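You operate a simulated robot arm through the tools that you are given. There is no shell and no other tool. Be economical: measure what you need, move in short steps, check, and stop when the job is done.

Carry out the task below with a simulated robot arm. There is one attempt and no reset: what you move stays moved.

Task
Put things in order on the table. At the end: the dark lump of fluff stands where the blue tub stood; the brown wool roll stands on top of the wax block; the blue tub stands where the yellow book (marked "25 %") stood; the yellow book stands where the brown wool roll stood; whatever was shut is shut again. Leave all else as you found it, and nothing knocked over.

It is judged by the outcome, as a careful person would: the job done as asked, and still so three seconds after it is handed in. It fails if anything else is knocked over, pushed out of place, dropped, spilled or broken.

Robot
A 6-joint arm with a two-finger parallel gripper, fixed in place. Base frame: the origin is at the foot of the arm, x ahead of it, y to its left, z up; the work surface is at about z = 0.86. Readings come in m, rad, newtons and seconds.
With the tool pointing down near the work surface it reaches from about 0.24 to 0.64 m from the base axis. Its first joint turns from -1.152 to 1.152 rad. Payload 2.7 kg.
The tool frame sits at the grasp point between the pads (the TCP): z along the fingers, y along the line on which they close. The tips reach 0.023 m beyond it. The gripper opens to 0.094 m. The fingers are 0.038 m wide and 0.01 m thick; the gripper's body (0.054 by 0.096 m) begins 0.039 m behind the TCP.
Orientation is that of the tool frame in the base frame, as a unit quaternion [x, y, z, w]. With the fingers straight down and closing along the base's y, the tool's x points along the base's -x, its y along +y and its z along -z.

Tools
- The arm moves only by the tool apply_moves. Its argument "deltas" is text: rows parted by semicolons, each of 7 numbers parted by spaces: the shift along the base's x, y, z in mm, then the turn, a rotation vector about the base's x, y, z in rad, then the finger opening in mm, from 0 to 94. In form: x y z rx ry rz grip; .... A call has 1 to 20 rows; each row shifts and turns the commanded pose from where the row before left it. Rows are played at 5 a second. More than 0.05 m and 0.15 rad between two rows, or a gripper value outside its range, and nothing of the call is played. A pose out of reach is approached as far as the arm can. The call stops where the force on the tool passes 40 N (or 10 N more than at its start, if that is more) or the arm is blocked; 0.2 s more then pass. The fingers move at their own pace (about 0.045 m/s each) and stop on an object; they squeeze with about 38 N. The grip force told is the motor's: it shows also when the fingers shut on nothing. Time passes only in rows, and 0.2 s behind the last, so rows that do not move let the fingers close. It gives the time, the measured TCP pose, the force on the tool (base axes), the opening and the grip force at its end, in the units of the frame above (readings bear some noise), and new pictures: "views" is both (left out), scene, wrist or none.
- Cameras (640 x 400 px; columns grow to the right, rows downward): "scene" is fixed at [0.0628, -0.4178, 1.4124]; the picture's right is [0.89, -0.45, 0.00], its down [-0.21, -0.41, -0.89] and it looks along [0.40, 0.79, -0.46] (base axes); focal length 341 px, centre (320, 200). "wrist" rides on the gripper at [0.086, 0.016, -0.075] in the tool frame; the picture's right is [-0.18, 0.98, 0.00], its down [-0.58, -0.11, -0.81] and it looks along [-0.79, -0.15, 0.59] (tool axes); focal length 243 px, centre (320, 200). There is no depth. A picture from a camera that has moved, and an enlarged one, comes with that camera's place and axes in the base frame and with its lens.
- inspect(camera, box): a new picture of the part [left, top, right, bottom] of that camera's present view, enlarged. No time passes.
- job_done(): hands the job in; it is judged then, once.

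Go step by step. Nothing tells you positions but the pictures and the camera data: compare them with the known pose of the tool, close in by small moves and look again before you grip or let go. The budget is 120 turns and 170 pictures, counting those below and the enlarged ones. Unless the task says otherwise, let go and move clear before handing in, and close with one line.

The tools are called after "Request:" as name(argument=value, ...) on one line, values as JSON. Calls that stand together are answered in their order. apply_moves: Moves the arm, as the interface text tells. Its arguments: {"type":"object","properties":{"deltas":{"type":"string"},"views":{"type":"string","enum":["both","scene","wrist","none"]}},"required":["deltas"]} The other tools are called the same way: inspect (camera, box) takes an enlarged picture of a part of a camera's view; job_done () hands the job in.

At the start:

```text
time: 0.0
position: [0.2465, 0.3092, 1.1789]
tool_rot: [0.0, 1.0, -0.001, 0.0]
contact_force: [0.6, -0.2, -0.6]
finger_gap: 0.094
gripper_force: 0.0
```

scene: 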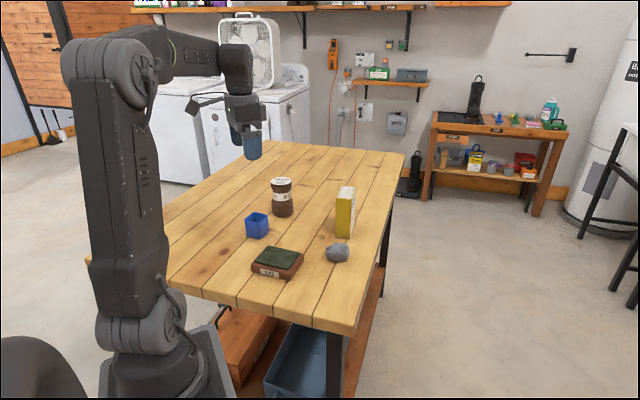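
wrist: 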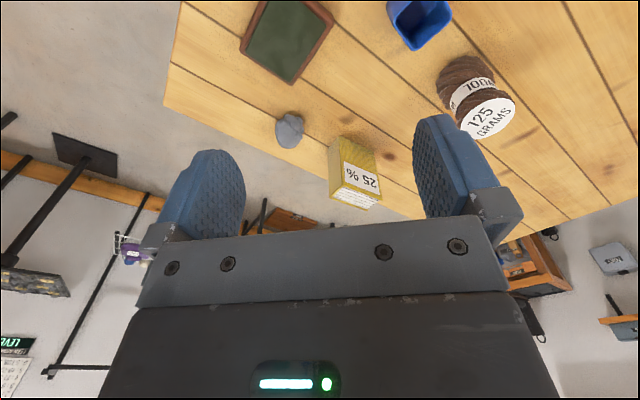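

I see the blue tub, brown wool roll, yellow book, grey lump and the wax block on the table. I'll take a closer look at each before measuring.

Request:
inspect(camera="scene", box=[220, 160, 380, 290])

Request:
inspect(camera="wrist", box=[220, 0, 540, 210])

```text
3.08 times, centred on (300, 225) of scene
camera zoom: at [0.0628, -0.4178, 1.4124], right [0.89, -0.45, 0.0], down [-0.21, -0.41, -0.89], along [0.4, 0.79, -0.46], focal length 1050 px, centre (382, 123)
```

zoom: 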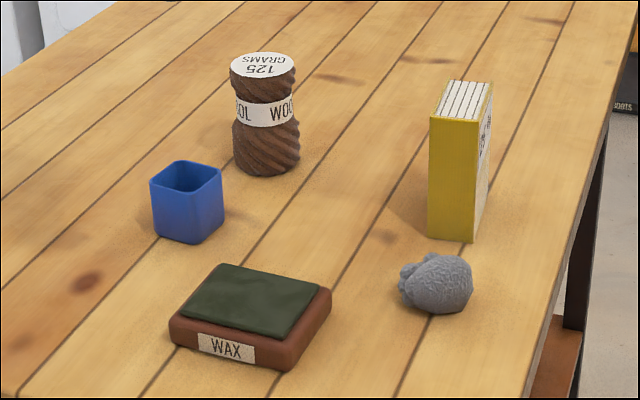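

```text
1.90 times, centred on (380, 105) of wrist
camera zoom: at [0.1598, 0.3267, 1.2545], right [0.18, 0.98, 0.0], down [0.58, -0.11, 0.81], along [0.79, -0.15, -0.59], focal length 462 px, centre (206, 381)
```

zoom: 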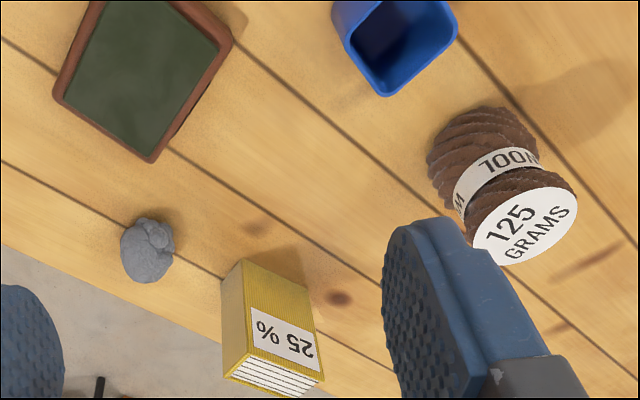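

Rough table positions from the scene view: wool (0.395, 0.507), book (0.518, 0.319), tub (0.282, 0.425), lump (0.434, 0.211), wax block (0.280, 0.248). The order can be wool → wax, book → wool's spot, tub → book's spot, lump → tub's spot. I'll first yaw toward the wool and look.

Request:
apply_moves(deltas="10 14 -10 0 0 0.126 94;10 14 -10 0 0 0.126 94;10 14 -10 0 0 0.126 94;10 14 -10 0 0 0.126 94;10 14 -10 0 0 0.126 94;10 14 -10 0 0 0.126 94;10 14 -10 0 0 0.126 94;0 0 0 0 0 0 94")

```text
time: 1.8
position: [0.3163, 0.4079, 1.1101]
tool_rot: [-0.428, 0.904, 0.0, 0.0]
contact_force: [0.1, 0.0, 0.8]
finger_gap: 0.0941
gripper_force: 0.1
camera wrist: at [0.2495, 0.3517, 1.1856], right [-0.64, 0.77, 0.0], down [0.45, 0.38, 0.81], along [0.62, 0.52, -0.59], focal length 243 px, centre (320, 200)
```

scene: 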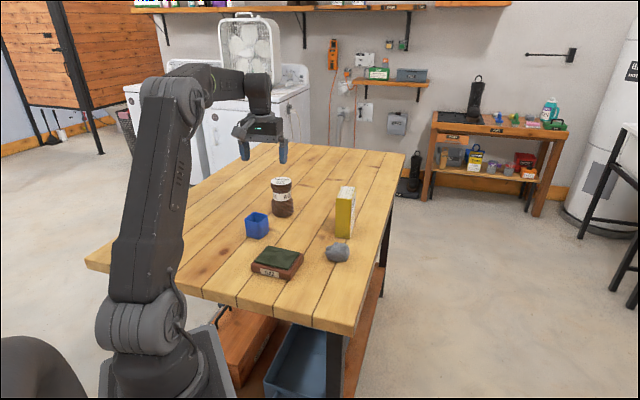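
wrist: 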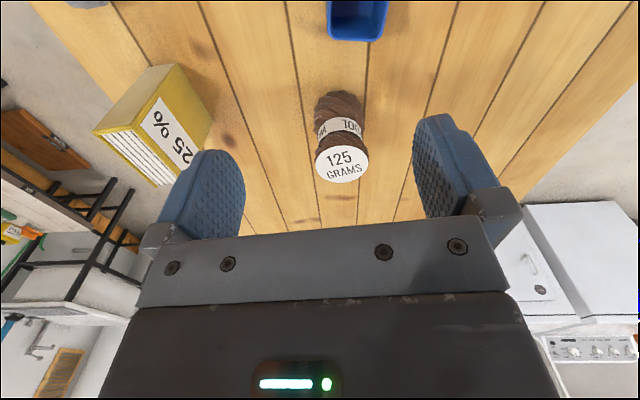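

The wool's top centre is at about (0.400, 0.511), with its top at z ≈ 0.97. I'll close in to above it.

Request:
apply_moves(deltas="14 17 -10 0 0 0 94;14 17 -10 0 0 0 94;14 17 -10 0 0 0 94;14 17 -15 0 0 0 94;14 18 -15 0 0 0 94;12 16 -15 0 0 0 94;0 0 0 0 0 0 94")

```text
time: 3.4
position: [0.3857, 0.4907, 1.0286]
tool_rot: [-0.427, 0.904, -0.001, 0.0]
contact_force: [-0.3, -0.5, 0.1]
finger_gap: 0.0941
gripper_force: 0.1
out of reach, approached as far as the arm can: row 5, 6
camera wrist: at [0.32, 0.4354, 1.1039], right [-0.64, 0.77, 0.0], down [0.45, 0.38, 0.81], along [0.62, 0.52, -0.59], focal length 243 px, centre (320, 200)
```

scene: 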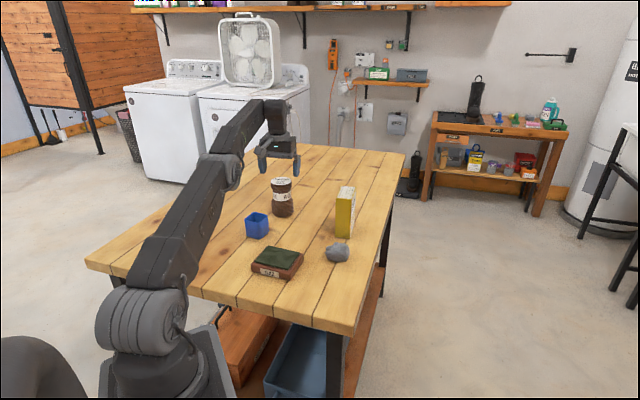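
wrist: 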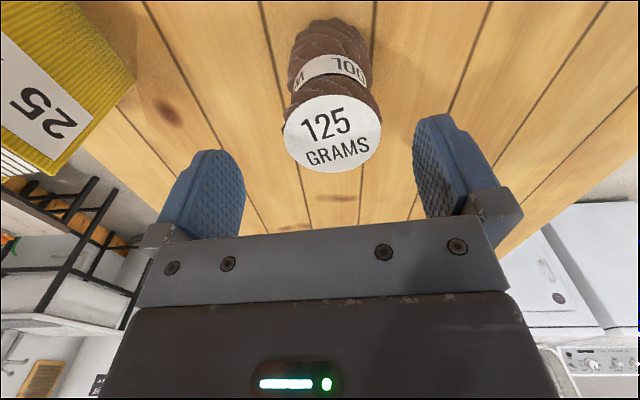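

The wool is about 18 mm ahead of the TCP radially and centred sideways within 4 mm. I'm at the edge of reach here, but lower down the arm reaches farther, so I'll descend around it and check partway.

Request:
apply_moves(deltas="0 0 -15 0 0 0 94;0 0 -15 0 0 0 94;0 0 -15 0 0 0 94;0 0 0 0 0 0 94")

```text
time: 4.4
position: [0.3872, 0.4918, 0.9834]
tool_rot: [-0.428, 0.904, 0.0, 0.0]
contact_force: [-0.5, -1.0, 0.0]
finger_gap: 0.0941
gripper_force: 0.2
camera wrist: at [0.3193, 0.436, 1.0589], right [-0.64, 0.77, 0.0], down [0.45, 0.38, 0.81], along [0.62, 0.52, -0.59], focal length 243 px, centre (320, 200)
```

scene: 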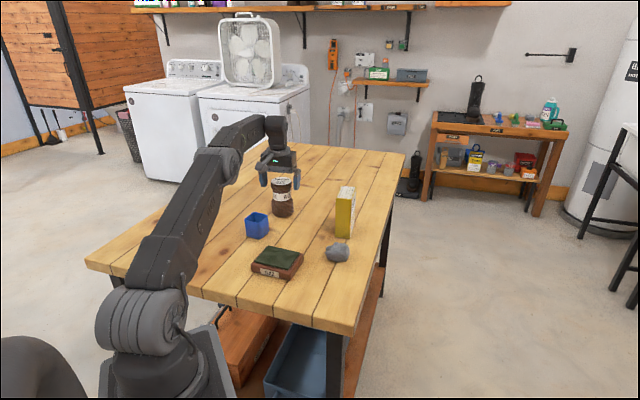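
wrist: 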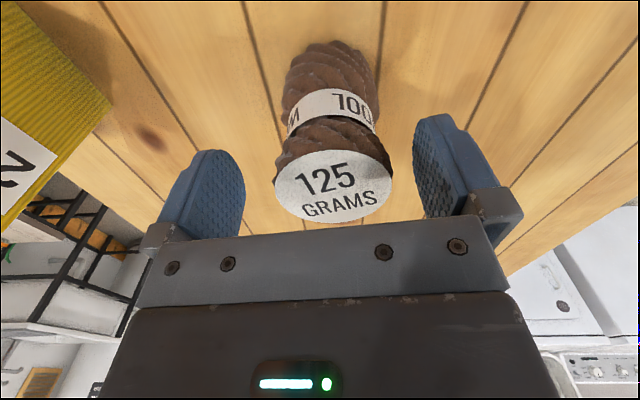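

I'm still 10–20 mm short radially. I'll push outward, now at lower height, and then go down.

Request:
apply_moves(deltas="4 8 -8 0 0 0 94;5 9 -10 0 0 0 94;0 0 -12 0 0 0 94;0 0 0 0 0 0 94")

```text
time: 5.4
position: [0.3913, 0.5024, 0.9529]
tool_rot: [-0.427, 0.904, 0.0, -0.001]
contact_force: [0.1, -0.2, 0.2]
finger_gap: 0.094
gripper_force: 0.1
out of reach, approached as far as the arm can: row 2
camera wrist: at [0.3243, 0.4473, 1.0282], right [-0.64, 0.77, 0.0], down [0.45, 0.38, 0.81], along [0.62, 0.52, -0.59], focal length 243 px, centre (320, 200)
```

scene: 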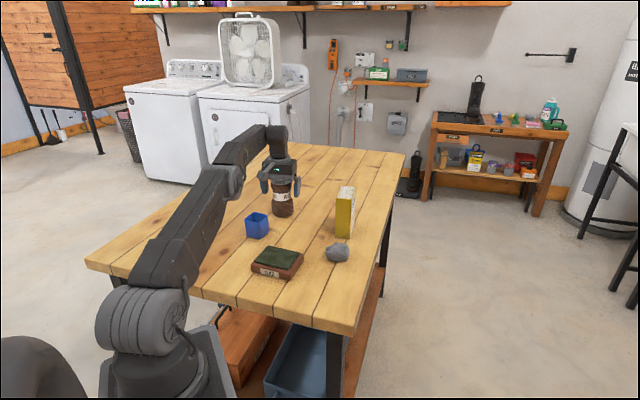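
wrist: 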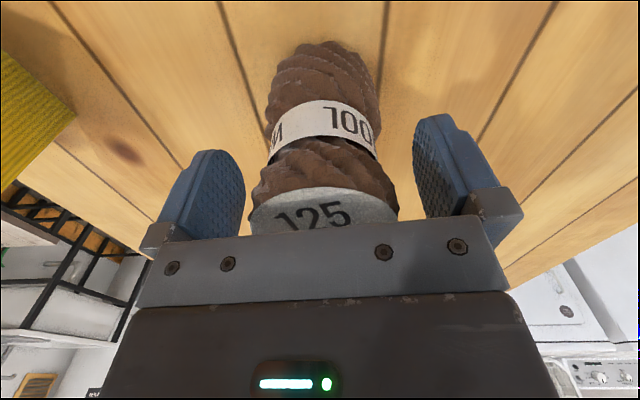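

Nearly centred. Go down another 10 mm, a little out, and then close the fingers.

Request:
apply_moves(deltas="0 0 -5 0 0 0 94;4 5 -5 0 0 0 94;0 0 0 0 0 0 70;0 0 0 0 0 0 55;0 0 0 0 0 0 55;0 0 0 0 0 0 55;0 0 0 0 0 0 55")

```text
time: 7.0
position: [0.3934, 0.5047, 0.9423]
tool_rot: [-0.428, 0.904, 0.0, -0.001]
contact_force: [-0.3, -0.1, -0.2]
finger_gap: 0.0659
gripper_force: 38.3
out of reach, approached as far as the arm can: row 2
camera wrist: at [0.3262, 0.4489, 1.0179], right [-0.64, 0.77, 0.0], down [0.45, 0.38, 0.81], along [0.62, 0.52, -0.59], focal length 243 px, centre (320, 200)
```

scene: 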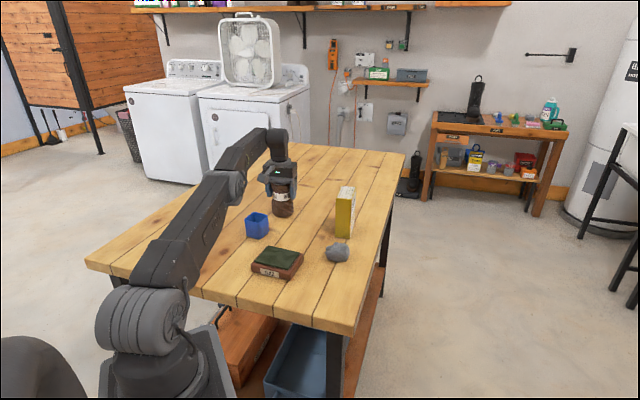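
wrist: 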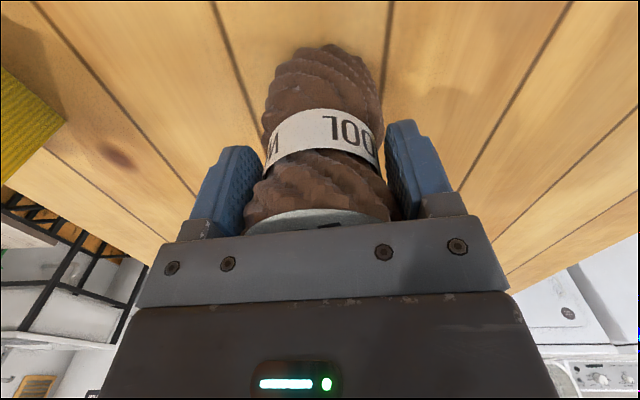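

Gripped (66 mm). I'll lift while retracting inward, then carry it to above the wax block.

Request:
apply_moves(deltas="0 0 8 0 0 0 50;-1 -2 12 0 0 0 50;-4 -6 15 0 0 0 50;-5 -8 20 0 0 0 50;-5 -10 20 0 0 0 50;-5 -12 20 0 0 0 50;-10 -25 0 0 0 0 50;-12 -30 0 0 0 0 50;-15 -35 0 0 0 0 50;-15 -35 0 0 0 0 50;-13 -32 0 0 0 0 50;-13 -32 0 0 0 0 50;0 0 0 0 0 0 50")

```text
time: 9.8
position: [0.2959, 0.2775, 1.0373]
tool_rot: [-0.428, 0.904, 0.0, 0.0]
contact_force: [0.6, -0.4, -1.1]
finger_gap: 0.0659
gripper_force: 38.1
camera wrist: at [0.2289, 0.2222, 1.1134], right [-0.64, 0.77, 0.0], down [0.45, 0.38, 0.81], along [0.62, 0.52, -0.59], focal length 243 px, centre (320, 200)
```

scene: 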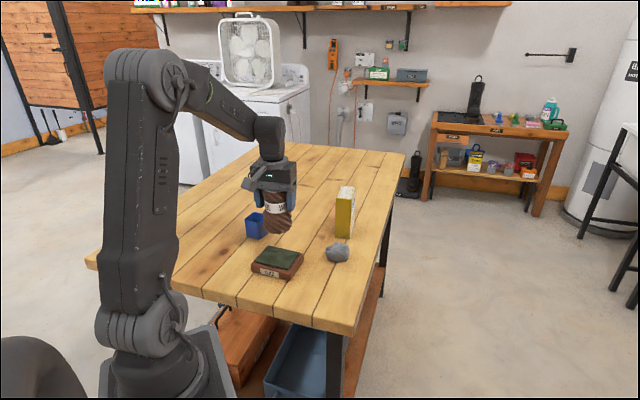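
wrist: 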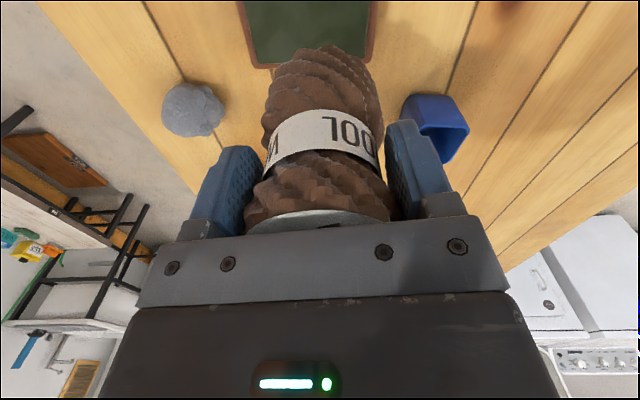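

Wax block centre is about (0.280, 0.252), top around z 0.887. I'll move the wool over it and come down to just above.

Request:
apply_moves(deltas="-9 -15 0 0 0 0 50;-10 -14 0 0 0 0 50;0 0 -15 0 0 0 50;0 0 -15 0 0 0 50;0 0 -15 0 0 0 50;0 0 0 0 0 0 50")

Request:
inspect(camera="scene", box=[220, 160, 380, 290])

```text
time: 11.2
position: [0.2764, 0.2492, 0.9916]
tool_rot: [-0.427, 0.904, 0.0, 0.0]
contact_force: [0.0, -0.3, -1.5]
finger_gap: 0.0658
gripper_force: 38.5
camera wrist: at [0.2095, 0.1938, 1.0673], right [-0.64, 0.77, 0.0], down [0.45, 0.38, 0.81], along [0.62, 0.52, -0.59], focal length 243 px, centre (320, 200)
```

scene: 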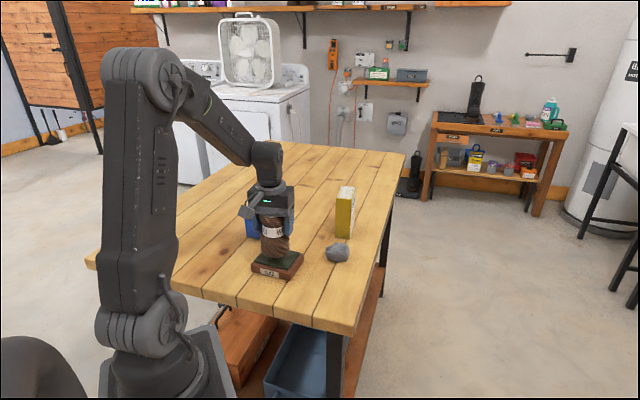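
wrist: 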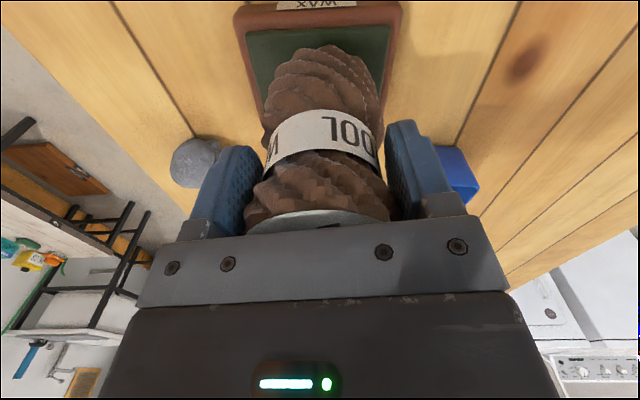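

```text
3.08 times, centred on (300, 225) of scene
camera zoom: at [0.0628, -0.4178, 1.4125], right [0.89, -0.45, 0.0], down [-0.21, -0.41, -0.89], along [0.4, 0.79, -0.46], focal length 1050 px, centre (382, 123)
```

zoom: 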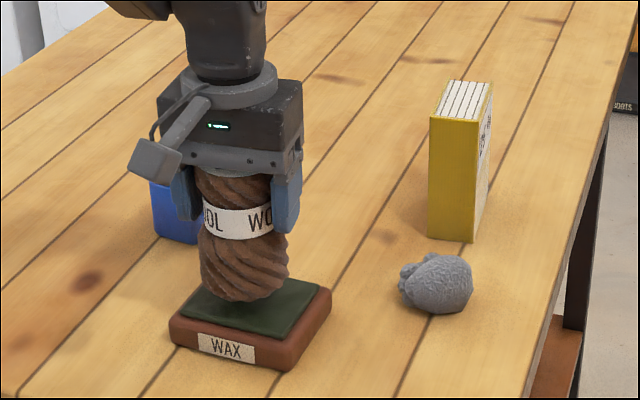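

Looks centred on the block. I'll lower in small steps and watch the force.

Request:
apply_moves(deltas="0 0 -6 0 0 0 50;0 0 -6 0 0 0 50;0 0 -4 0 0 0 50;0 0 -3 0 0 0 50;0 0 0 0 0 0 50", views="none")

Request:
inspect(camera="scene", box=[240, 190, 320, 290])

```text
time: 12.4
position: [0.2764, 0.2493, 0.975]
tool_rot: [-0.427, 0.904, 0.0, 0.001]
contact_force: [-4.4, -2.3, 13.2]
finger_gap: 0.0657
gripper_force: 38.1
```

```text
4.00 times, centred on (280, 240) of scene
camera zoom: at [0.0626, -0.4179, 1.4124], right [0.89, -0.45, 0.0], down [-0.21, -0.41, -0.89], along [0.4, 0.79, -0.46], focal length 1365 px, centre (480, 40)
```

zoom: 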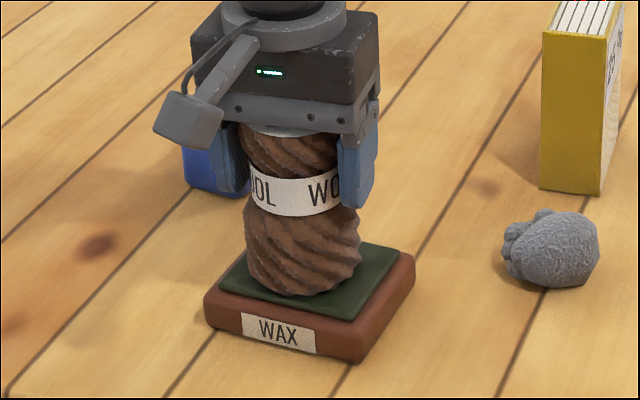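

It's in contact at z 0.975 with a 13 N push, so it is seated. Release and rise.

Request:
apply_moves(deltas="0 0 0.5 0 0 0 70;0 0 0 0 0 0 80;0 0 0 0 0 0 94;0 0 0 0 0 0 94;0 0 15 0 0 0 94;0 0 20 0 0 0 94;0 0 25 0 0 0 94;0 0 25 0 0 0 94;0 0 0 0 0 0 94")

```text
time: 14.4
position: [0.2774, 0.2491, 1.0582]
tool_rot: [-0.427, 0.904, 0.001, -0.001]
contact_force: [-0.4, 0.5, 0.8]
finger_gap: 0.0941
gripper_force: 0.1
camera wrist: at [0.2104, 0.1936, 1.134], right [-0.64, 0.77, 0.0], down [0.45, 0.38, 0.81], along [0.62, 0.52, -0.59], focal length 243 px, centre (320, 200)
```

scene: 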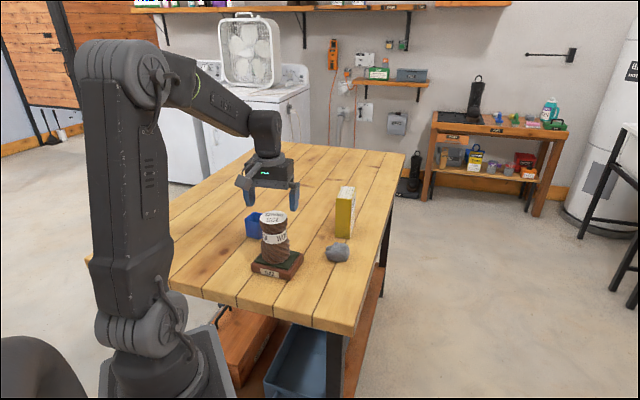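
wrist: 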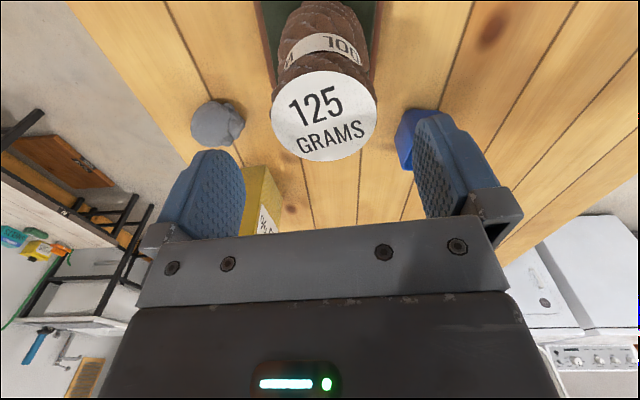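

The wool stands on the wax block. Next the book: rise, then move to short of it for a good look.

Request:
apply_moves(deltas="0 0 25 0 0 0 94;0 0 25 0 0 0 94;30 2 0 0 0 0 94;30 2 0 0 0 0 94;30 4 0 0 0 0 94;30 4 0 0 0 0 94;20 4 0 0 0 0 94;20 4 0 0 0 0 94;0 0 0 0 0 0 94")

```text
time: 16.4
position: [0.4367, 0.2671, 1.1079]
tool_rot: [-0.428, 0.904, 0.0, 0.0]
contact_force: [0.4, 0.2, 0.1]
finger_gap: 0.0939
gripper_force: 0.1
camera wrist: at [0.3694, 0.2115, 1.1829], right [-0.64, 0.77, 0.0], down [0.45, 0.38, 0.81], along [0.62, 0.52, -0.59], focal length 243 px, centre (320, 200)
```

scene: 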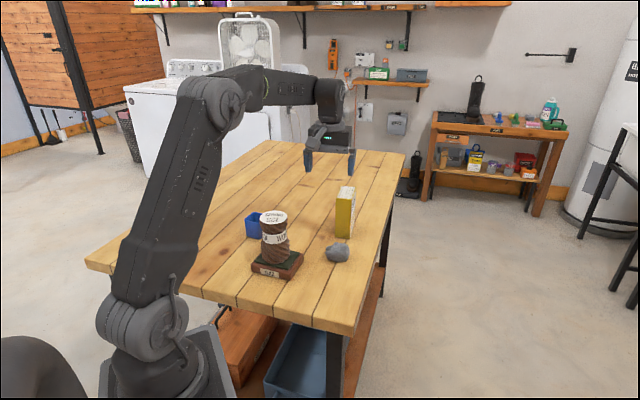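
wrist: 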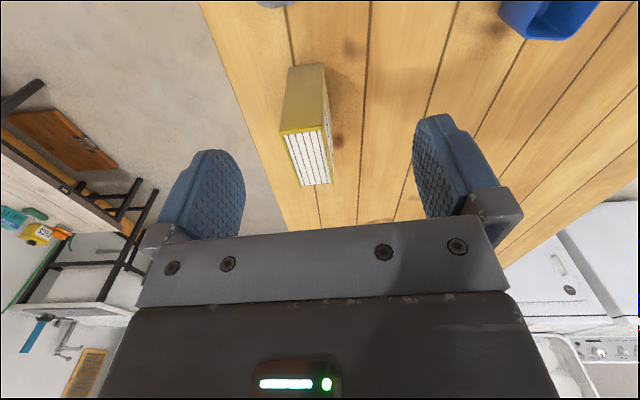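

Request:
inspect(camera="wrist", box=[240, 50, 400, 210])

```text
2.50 times, centred on (320, 130) of wrist
camera zoom: at [0.3694, 0.2115, 1.1829], right [-0.64, 0.77, 0.0], down [0.45, 0.38, 0.81], along [0.62, 0.52, -0.59], focal length 606 px, centre (320, 375)
```

zoom: 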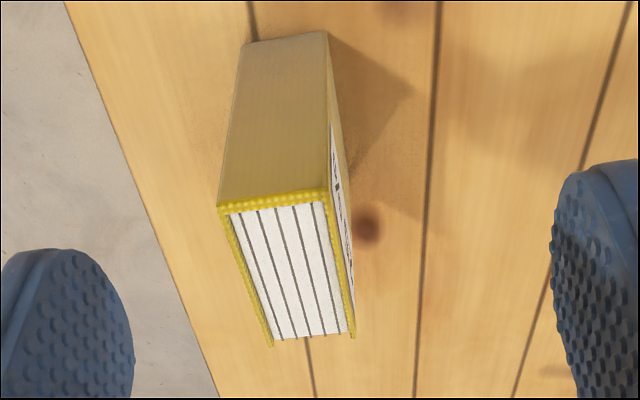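

The book is aligned with the current yaw (≈0.88), with its centre at about (0.522, 0.323). I'll hover over it, gripping 10 mm inward of its centre so that the far spot is in reach later.

Request:
apply_moves(deltas="20 12 -10 0 0 0 94;20 12 -10 0 0 0 94;20 12 -15 0 0 0 94;19 12 -20 0 0 0 94;0 0 0 0 0 0 94")

```text
time: 17.6
position: [0.5133, 0.3172, 1.0534]
tool_rot: [-0.427, 0.904, 0.0, -0.001]
contact_force: [-0.4, -0.7, 0.1]
finger_gap: 0.0941
gripper_force: 0.1
camera wrist: at [0.4472, 0.2613, 1.1295], right [-0.64, 0.77, 0.0], down [0.45, 0.38, 0.81], along [0.62, 0.52, -0.59], focal length 243 px, centre (320, 200)
```

scene: 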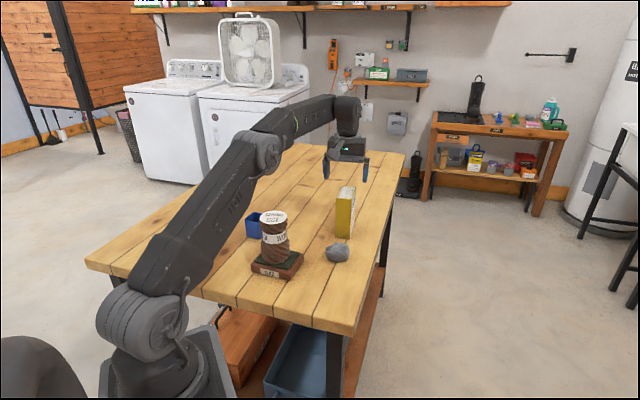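
wrist: 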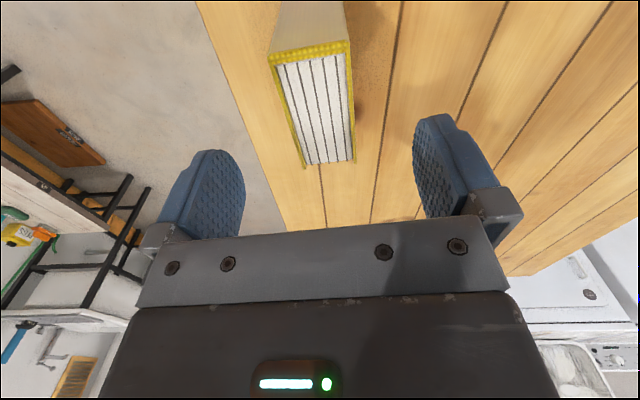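

The book's centre is confirmed at (0.523, 0.325). The sideways error is about 2.5 mm. Descend over the book to z ≈ 0.957 and close.

Request:
apply_moves(deltas="2 -1.5 -15 0 0 0 94;0 0 -20 0 0 0 94;0 0 -20 0 0 0 94;0 0 -20 0 0 0 94;0 0 -12 0 0 0 94;0 0 -9 0 0 0 94;0 0 0 0 0 0 94")

```text
time: 19.2
position: [0.5168, 0.3147, 0.9587]
tool_rot: [-0.428, 0.904, 0.0, 0.0]
contact_force: [-0.1, 0.7, 0.5]
finger_gap: 0.0939
gripper_force: 0.1
camera wrist: at [0.4489, 0.2594, 1.0338], right [-0.64, 0.77, 0.0], down [0.45, 0.38, 0.81], along [0.62, 0.52, -0.59], focal length 243 px, centre (320, 200)
```

scene: 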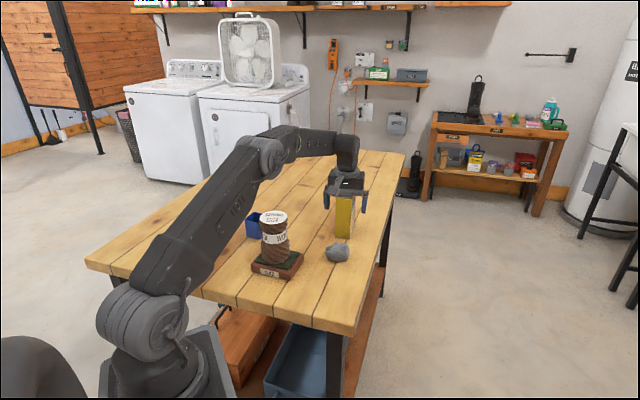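
wrist: 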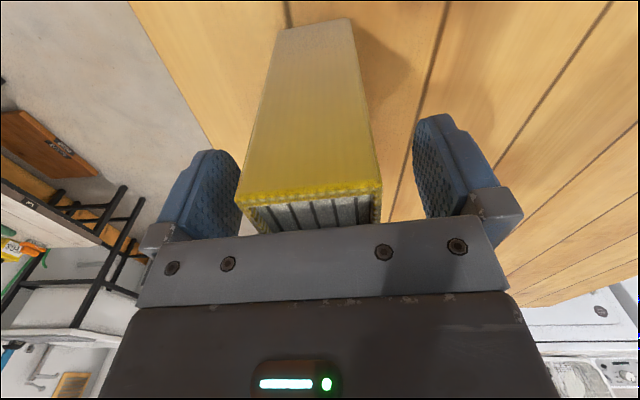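

Well straddled, so I'll close on the book.

Request:
apply_moves(deltas="0 0 0 0 0 0 70;0 0 0 0 0 0 50;0 0 0 0 0 0 30;0 0 0 0 0 0 30;0 0 0 0 0 0 30;0 0 0 0 0 0 30", views="wrist")

```text
time: 20.6
position: [0.5158, 0.316, 0.9593]
tool_rot: [-0.427, 0.904, 0.0, 0.0]
contact_force: [-1.2, 1.3, 1.9]
finger_gap: 0.0449
gripper_force: 38.4
camera wrist: at [0.4488, 0.2595, 1.0342], right [-0.64, 0.77, 0.0], down [0.45, 0.38, 0.81], along [0.62, 0.52, -0.59], focal length 243 px, centre (320, 200)
```

wrist: 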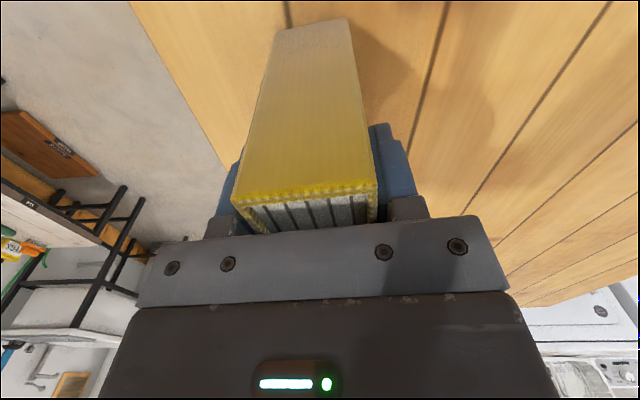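

Gripped at 45 mm. Lift slightly and carry it to the wool's former spot (book centre to (0.396, 0.509), so TCP at (0.389, 0.500)).

Request:
apply_moves(deltas="0 0 6 0 0 0 25;-2 -2 12 0 0 0 25;-4 -4 12 0 0 0 25;-20 20 0 0 0 0 25;-20 26 0 0 0 0 25;-20 30 0 0 0 0 25;-20 32 0 0 0 0 25;-20 32 0 0 0 0 25;-18 32 0 0 0 0 25;0 10 0 0 0 0 25;0 0 0 0 0 0 25")

```text
time: 23.0
position: [0.3927, 0.491, 0.9872]
tool_rot: [-0.426, 0.905, 0.0, -0.001]
contact_force: [-0.3, 0.4, -3.8]
finger_gap: 0.045
gripper_force: 38.1
camera wrist: at [0.3263, 0.4358, 1.0628], right [-0.64, 0.77, 0.0], down [0.45, 0.38, 0.81], along [0.62, 0.52, -0.59], focal length 243 px, centre (320, 200)
```

scene: 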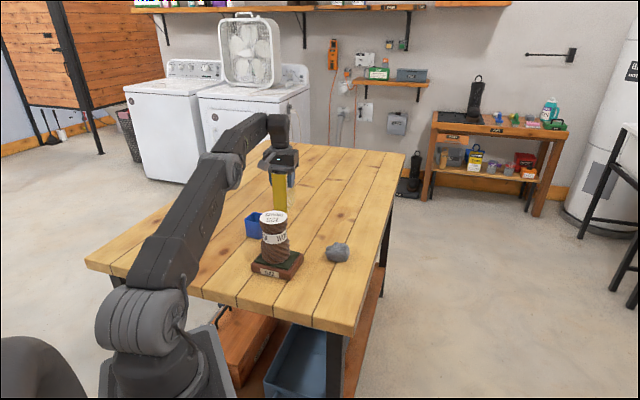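
wrist: 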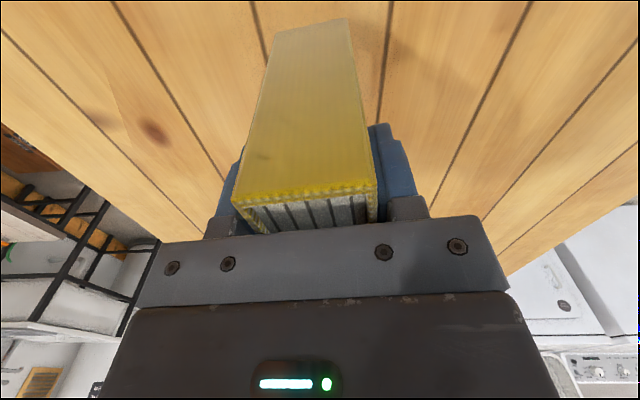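

I need (−4, +9) mm more and about 27 mm down. I'll lower first for reach, then adjust.

Request:
apply_moves(deltas="-2 0 -8 0 0 0 25;-2 4 -8 0 0 0 25;0 5 -5 0 0 0 25;0 0 -4 0 0 0 25;0 0 0 0 0 0 25", views="scene")

```text
time: 24.2
position: [0.3878, 0.5004, 0.9623]
tool_rot: [-0.427, 0.904, -0.001, -0.002]
contact_force: [-0.5, -0.9, -4.3]
finger_gap: 0.0449
gripper_force: 38.1
```

scene: 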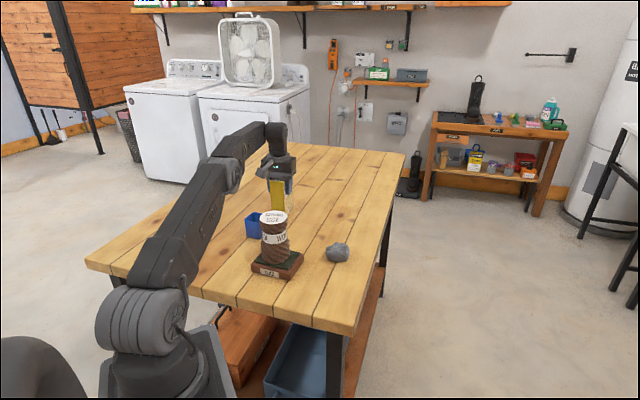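

In position. Lower the last few millimetres to contact.

Request:
apply_moves(deltas="1 0 -2 0 0 0 25;0 0 -1.5 0 0 0 25;0 0 0 0 0 0 25", views="none")

Request:
inspect(camera="scene", box=[220, 130, 380, 290])

```text
time: 25.0
position: [0.3898, 0.499, 0.9598]
tool_rot: [-0.427, 0.904, 0.0, -0.001]
contact_force: [0.8, -0.5, -3.8]
finger_gap: 0.045
gripper_force: 38.0
```

```text
2.50 times, centred on (300, 210) of scene
camera zoom: at [0.0628, -0.4177, 1.4125], right [0.89, -0.45, 0.0], down [-0.21, -0.41, -0.89], along [0.4, 0.79, -0.46], focal length 853 px, centre (370, 175)
```

zoom: 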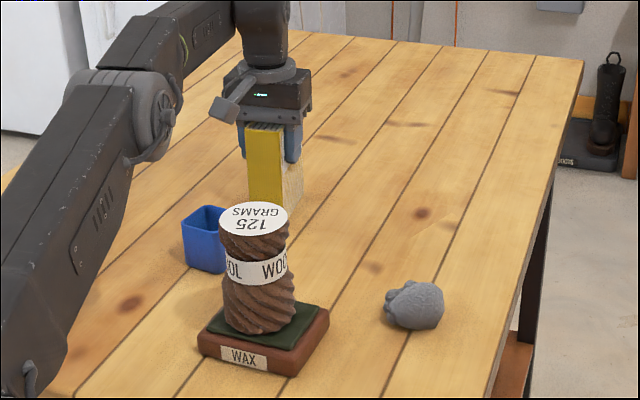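

Still hanging (−3.8 N is its weight). A bit lower.

Request:
apply_moves(deltas="0 0 -1 0 0 0 25;0 0 -1 0 0 0 25;0 0 -1 0 0 0 25;0 0 0 0 0 0 25", views="none")

```text
time: 26.0
position: [0.3897, 0.5003, 0.9591]
tool_rot: [-0.427, 0.904, 0.001, 0.001]
contact_force: [-4.3, -6.7, 18.0]
finger_gap: 0.0449
gripper_force: 37.8
```

Seated on the table. Release, then rise with a small inward retraction (parallel to the covers).

Request:
apply_moves(deltas="0 0 1 0 0 0 55;0 0 0 0 0 0 70;0 0 0 0 0 0 94;0 0 0 0 0 0 94;0 0 12 0 0 0 94;-4 -5 15 0 0 0 94;-6 -7 20 0 0 0 94;-10 -12 25 0 0 0 94;-10 -12 25 0 0 0 94;0 0 0 0 0 0 94")

Request:
inspect(camera="scene", box=[220, 130, 380, 290])

```text
time: 28.2
position: [0.3597, 0.4639, 1.0544]
tool_rot: [-0.427, 0.904, -0.001, 0.0]
contact_force: [0.1, 0.6, -0.6]
finger_gap: 0.0939
gripper_force: 0.1
camera wrist: at [0.293, 0.4077, 1.1289], right [-0.64, 0.77, 0.0], down [0.45, 0.38, 0.81], along [0.62, 0.52, -0.59], focal length 243 px, centre (320, 200)
```

scene: 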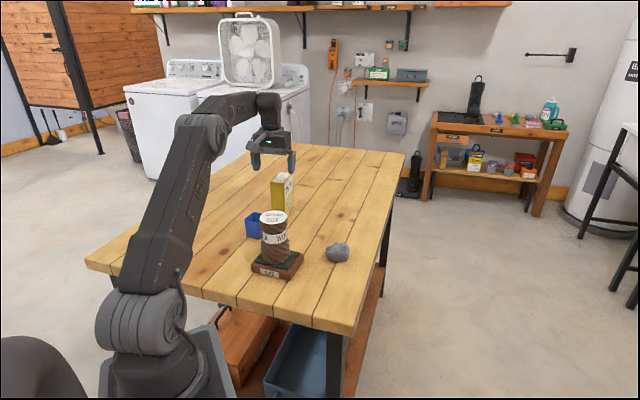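
wrist: 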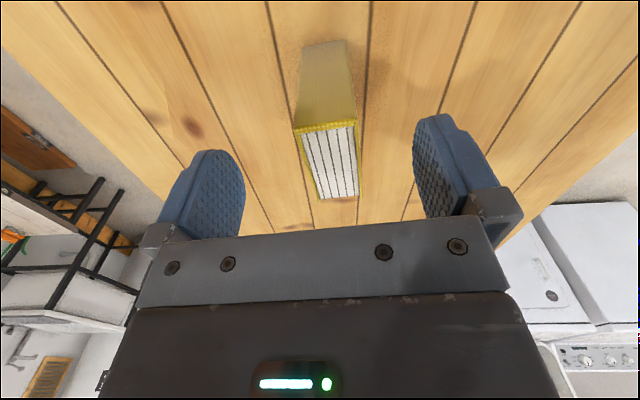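

```text
2.50 times, centred on (300, 210) of scene
camera zoom: at [0.0628, -0.4178, 1.4124], right [0.89, -0.45, 0.0], down [-0.21, -0.41, -0.89], along [0.4, 0.79, -0.46], focal length 853 px, centre (370, 175)
```

zoom: 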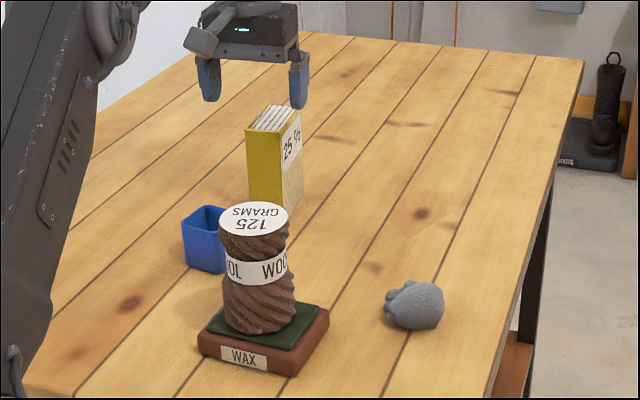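

The book stands well. Next the blue tub near (0.282, 0.425): pull back to look at it.

Request:
apply_moves(deltas="-20 -16 10 0 0 0 94;-20 -16 10 0 0 0 94;-20 -16 10 0 0 0 94;-20 -16 0 0 0 0 94;-20 -12 0 0 0 0 94;-15 -10 0 0 0 0 94;0 0 0 0 0 0 94", views="wrist")

Request:
inspect(camera="wrist", box=[240, 50, 400, 210])

```text
time: 29.8
position: [0.242, 0.3789, 1.0822]
tool_rot: [-0.427, 0.904, 0.0, 0.0]
contact_force: [-0.8, -0.1, -0.2]
finger_gap: 0.0943
gripper_force: 0.1
camera wrist: at [0.1759, 0.3233, 1.159], right [-0.64, 0.77, 0.0], down [0.45, 0.38, 0.81], along [0.62, 0.52, -0.59], focal length 243 px, centre (320, 200)
```

wrist: 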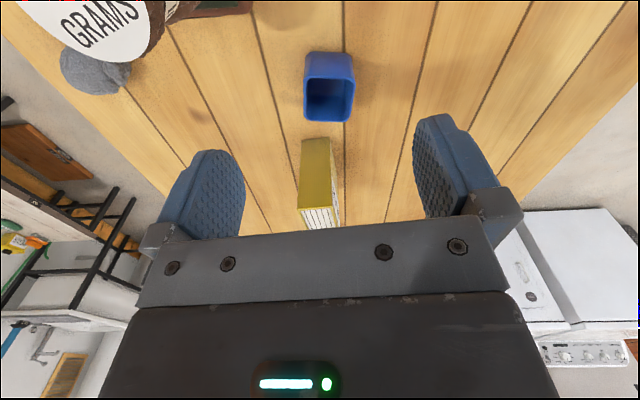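

```text
2.50 times, centred on (320, 130) of wrist
camera zoom: at [0.1759, 0.3233, 1.159], right [-0.64, 0.77, 0.0], down [0.45, 0.38, 0.81], along [0.62, 0.52, -0.59], focal length 606 px, centre (320, 375)
```

zoom: 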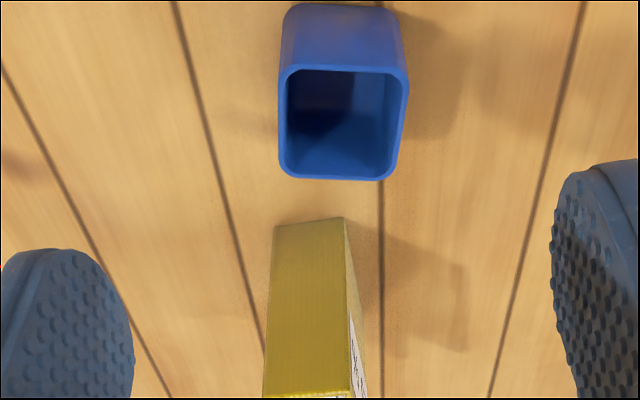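

The tub's rim centre is at about (0.284, 0.425), it is 51 mm wide, and its sides lie at yaw ≈ 0.665. I'll rotate by −0.217 and hover over it.

Request:
apply_moves(deltas="10 11 -15 0 0 -0.07 94;10 11 -20 0 0 -0.07 94;11 12 -25 0 0 -0.077 94;11 12 -30 0 0 0 94;0 0 0 0 0 0 94")

```text
time: 31.0
position: [0.2869, 0.4232, 0.9932]
tool_rot: [-0.326, 0.945, 0.0, 0.0]
contact_force: [0.1, 0.7, -0.5]
finger_gap: 0.0937
gripper_force: 0.1
camera wrist: at [0.2096, 0.3831, 1.0684], right [-0.46, 0.89, 0.0], down [0.53, 0.27, 0.81], along [0.71, 0.37, -0.59], focal length 243 px, centre (320, 200)
```

scene: 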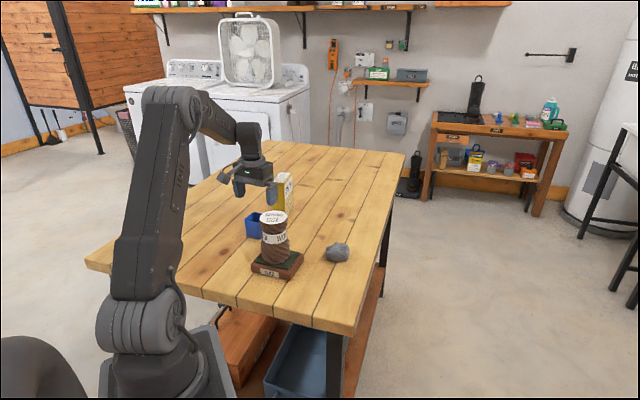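
wrist: 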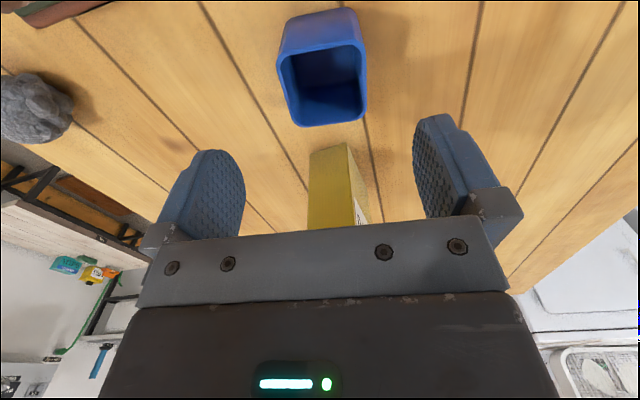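

Fine correction: the centre is about (0.2815, 0.425) and the yaw about 0.63. Adjust and descend over the tub.

Request:
apply_moves(deltas="-5 2 -20 0 0 -0.03 94;0 0 -20 0 0 0 94;0 0 -20 0 0 0 94;0 0 -20 0 0 0 94;0 0 -12 0 0 0 94;0 0 0 0 0 0 94")

```text
time: 32.4
position: [0.2822, 0.4253, 0.903]
tool_rot: [-0.313, 0.95, 0.0, 0.001]
contact_force: [-0.8, -0.4, 0.2]
finger_gap: 0.0937
gripper_force: 0.0
camera wrist: at [0.2037, 0.3881, 0.9776], right [-0.44, 0.9, 0.0], down [0.53, 0.26, 0.81], along [0.73, 0.35, -0.59], focal length 243 px, centre (320, 200)
```

scene: 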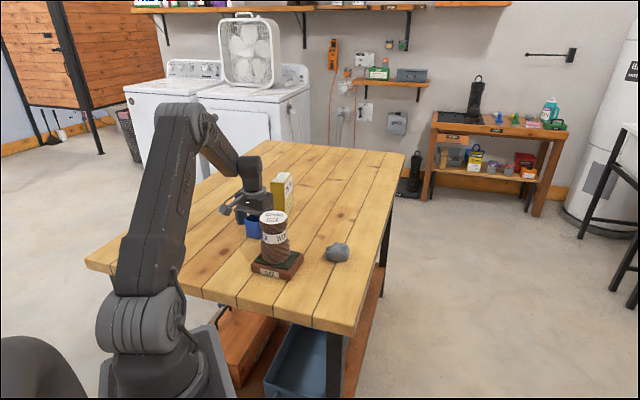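
wrist: 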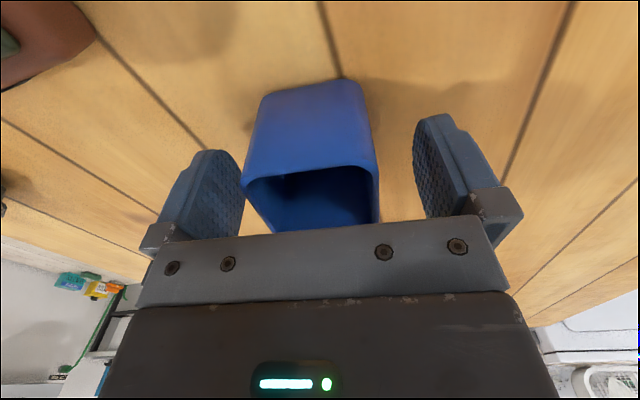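

The tub sits between the fingers, so close.

Request:
apply_moves(deltas="0 0 0 0 0 0 75;0 0 0 0 0 0 58;0 0 0 0 0 0 40;0 0 0 0 0 0 40;0 0 0 0 0 0 40;0 0 0 0 0 0 40", views="wrist")

```text
time: 33.8
position: [0.2815, 0.4252, 0.9025]
tool_rot: [-0.313, 0.95, 0.0, 0.0]
contact_force: [-1.0, 0.9, -0.4]
finger_gap: 0.0535
gripper_force: 38.2
camera wrist: at [0.2037, 0.3882, 0.978], right [-0.44, 0.9, 0.0], down [0.53, 0.26, 0.81], along [0.73, 0.35, -0.59], focal length 243 px, centre (320, 200)
```

wrist: 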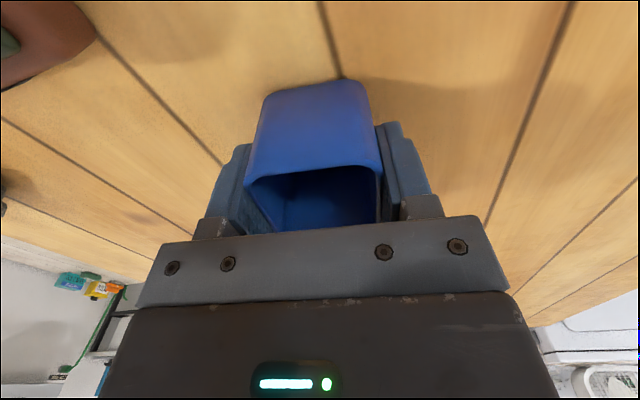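

Gripped. Lift and carry the tub to the book's former spot (0.523, 0.324).

Request:
apply_moves(deltas="0 0 10 0 0 0 35;0 0 20 0 0 0 35;0 -3 25 0 0 0 35;30 -20 5 0 0 0 35;36 -18 0 0 0 0 35;36 -14 0 0 0 0 35;36 -12 0 0 0 0 35;36 -12 0 0 0 0 35;36 -12 0 0 0 0 35;31 -10 0 0 0 0 35;0 0 0 0 0 0 35")

```text
time: 36.2
position: [0.5242, 0.324, 0.9617]
tool_rot: [-0.313, 0.95, 0.0, 0.0]
contact_force: [0.4, 0.3, -1.1]
finger_gap: 0.0534
gripper_force: 38.2
camera wrist: at [0.4458, 0.2869, 1.0362], right [-0.44, 0.9, 0.0], down [0.53, 0.26, 0.81], along [0.73, 0.35, -0.59], focal length 243 px, centre (320, 200)
```

scene: 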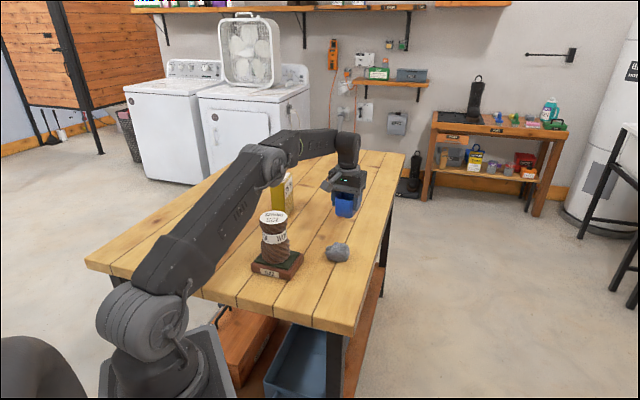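
wrist: 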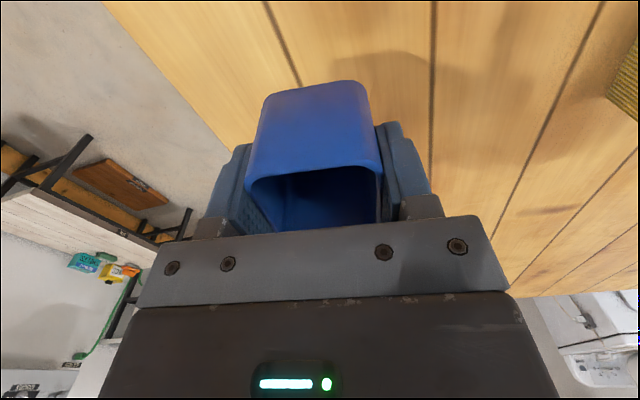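

Above the spot. Lower to just over the original grip height, then feel for contact.

Request:
apply_moves(deltas="-1 0 -20 0 0 0 35;0 0 -20 0 0 0 35;0 0 -14 0 0 0 35;0 0 -4 0 0 0 35;0 0 -1.5 0 0 0 35;0 0 0 0 0 0 35", views="scene")

```text
time: 37.6
position: [0.5203, 0.3253, 0.9023]
tool_rot: [-0.313, 0.95, 0.001, 0.0]
contact_force: [-0.7, -1.0, 0.8]
finger_gap: 0.0534
gripper_force: 38.3
```

scene: 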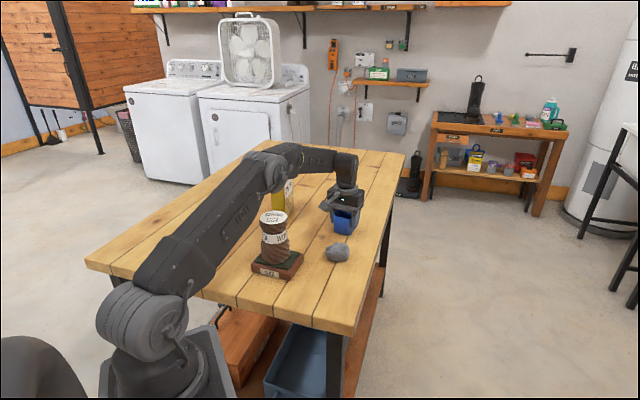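

Nearly touching. Lower a touch more.

Request:
apply_moves(deltas="2 0 0 0 0 0 35;0 0 -1 0 0 0 35;0 0 -1 0 0 0 35;0 0 0 0 0 0 35", views="none")

```text
time: 38.6
position: [0.5238, 0.3261, 0.9031]
tool_rot: [-0.312, 0.95, 0.0, 0.002]
contact_force: [-4.5, 0.8, 16.8]
finger_gap: 0.0533
gripper_force: 37.5
```

Contact at 17 N: the tub is on the table. Release and rise.

Request:
apply_moves(deltas="0 0 1.5 0 0 0 62;0 0 0 0 0 0 80;0 0 0 0 0 0 94;0 0 0 0 0 0 94;0 0 15 0 0 0 94;-3 -2 20 0 0 0 94;-5 -3 25 0 0 0 94;-10 -6 30 0 0 0 94;-15 -15 30 0 0 0 94;-20 -20 20 0 0 0 94;0 0 0 0 0 0 94")

Request:
inspect(camera="scene", box=[220, 150, 380, 290])

```text
time: 41.0
position: [0.4695, 0.2786, 1.0419]
tool_rot: [-0.312, 0.95, 0.001, 0.0]
contact_force: [0.4, -0.3, 0.7]
finger_gap: 0.094
gripper_force: 0.0
camera wrist: at [0.3906, 0.2413, 1.118], right [-0.44, 0.9, 0.0], down [0.53, 0.26, 0.81], along [0.73, 0.35, -0.59], focal length 243 px, centre (320, 200)
```

scene: 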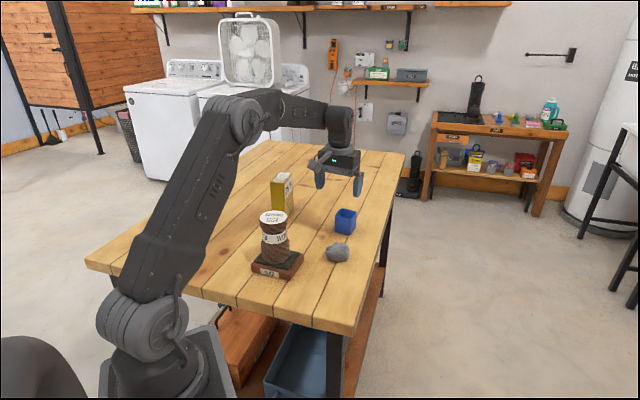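
wrist: 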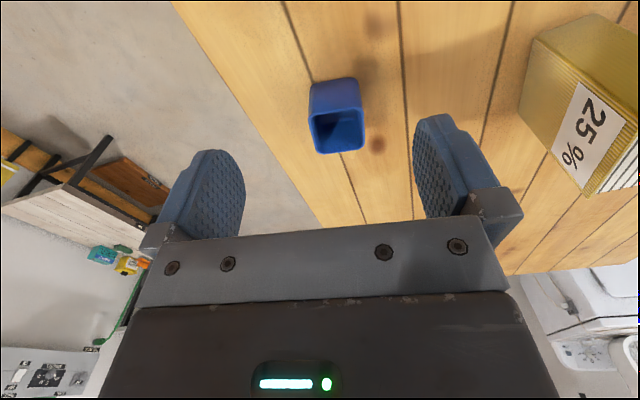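

```text
2.86 times, centred on (300, 220) of scene
camera zoom: at [0.0628, -0.4178, 1.4124], right [0.89, -0.45, 0.0], down [-0.21, -0.41, -0.89], along [0.4, 0.79, -0.46], focal length 975 px, centre (377, 143)
```

zoom: 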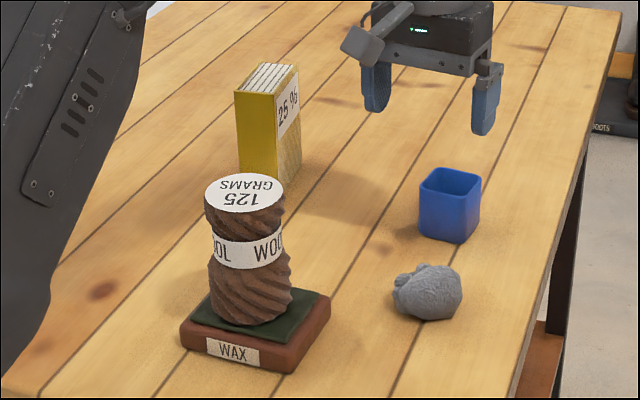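

The tub stands. Last is the grey lump near (0.434, 0.211): move back behind it for a view.

Request:
apply_moves(deltas="-10 -15 15 0 0 0 94;-15 -20 15 0 0 -0.06 94;-15 -20 15 0 0 -0.06 94;-20 -25 0 0 0 -0.06 94;-20 -25 0 0 0 0 94;0 0 0 0 0 0 94", views="wrist")

Request:
inspect(camera="wrist", box=[240, 50, 400, 210])

```text
time: 42.4
position: [0.3908, 0.1746, 1.086]
tool_rot: [-0.226, 0.974, -0.001, 0.0]
contact_force: [0.1, 0.1, 0.0]
finger_gap: 0.0937
gripper_force: 0.1
camera wrist: at [0.3061, 0.1509, 1.1607], right [-0.27, 0.96, 0.0], down [0.57, 0.16, 0.81], along [0.78, 0.21, -0.59], focal length 243 px, centre (320, 200)
```

wrist: 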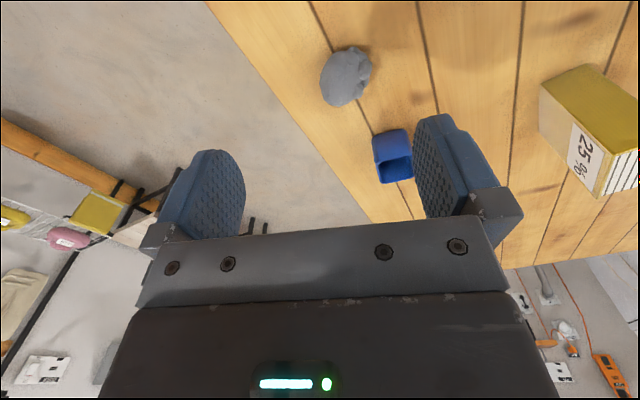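

```text
2.50 times, centred on (320, 130) of wrist
camera zoom: at [0.3061, 0.1509, 1.1607], right [-0.27, 0.96, 0.0], down [0.57, 0.16, 0.81], along [0.78, 0.21, -0.59], focal length 606 px, centre (320, 375)
```

zoom: 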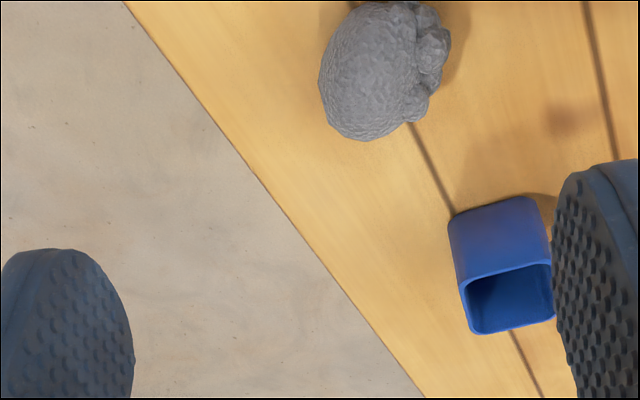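

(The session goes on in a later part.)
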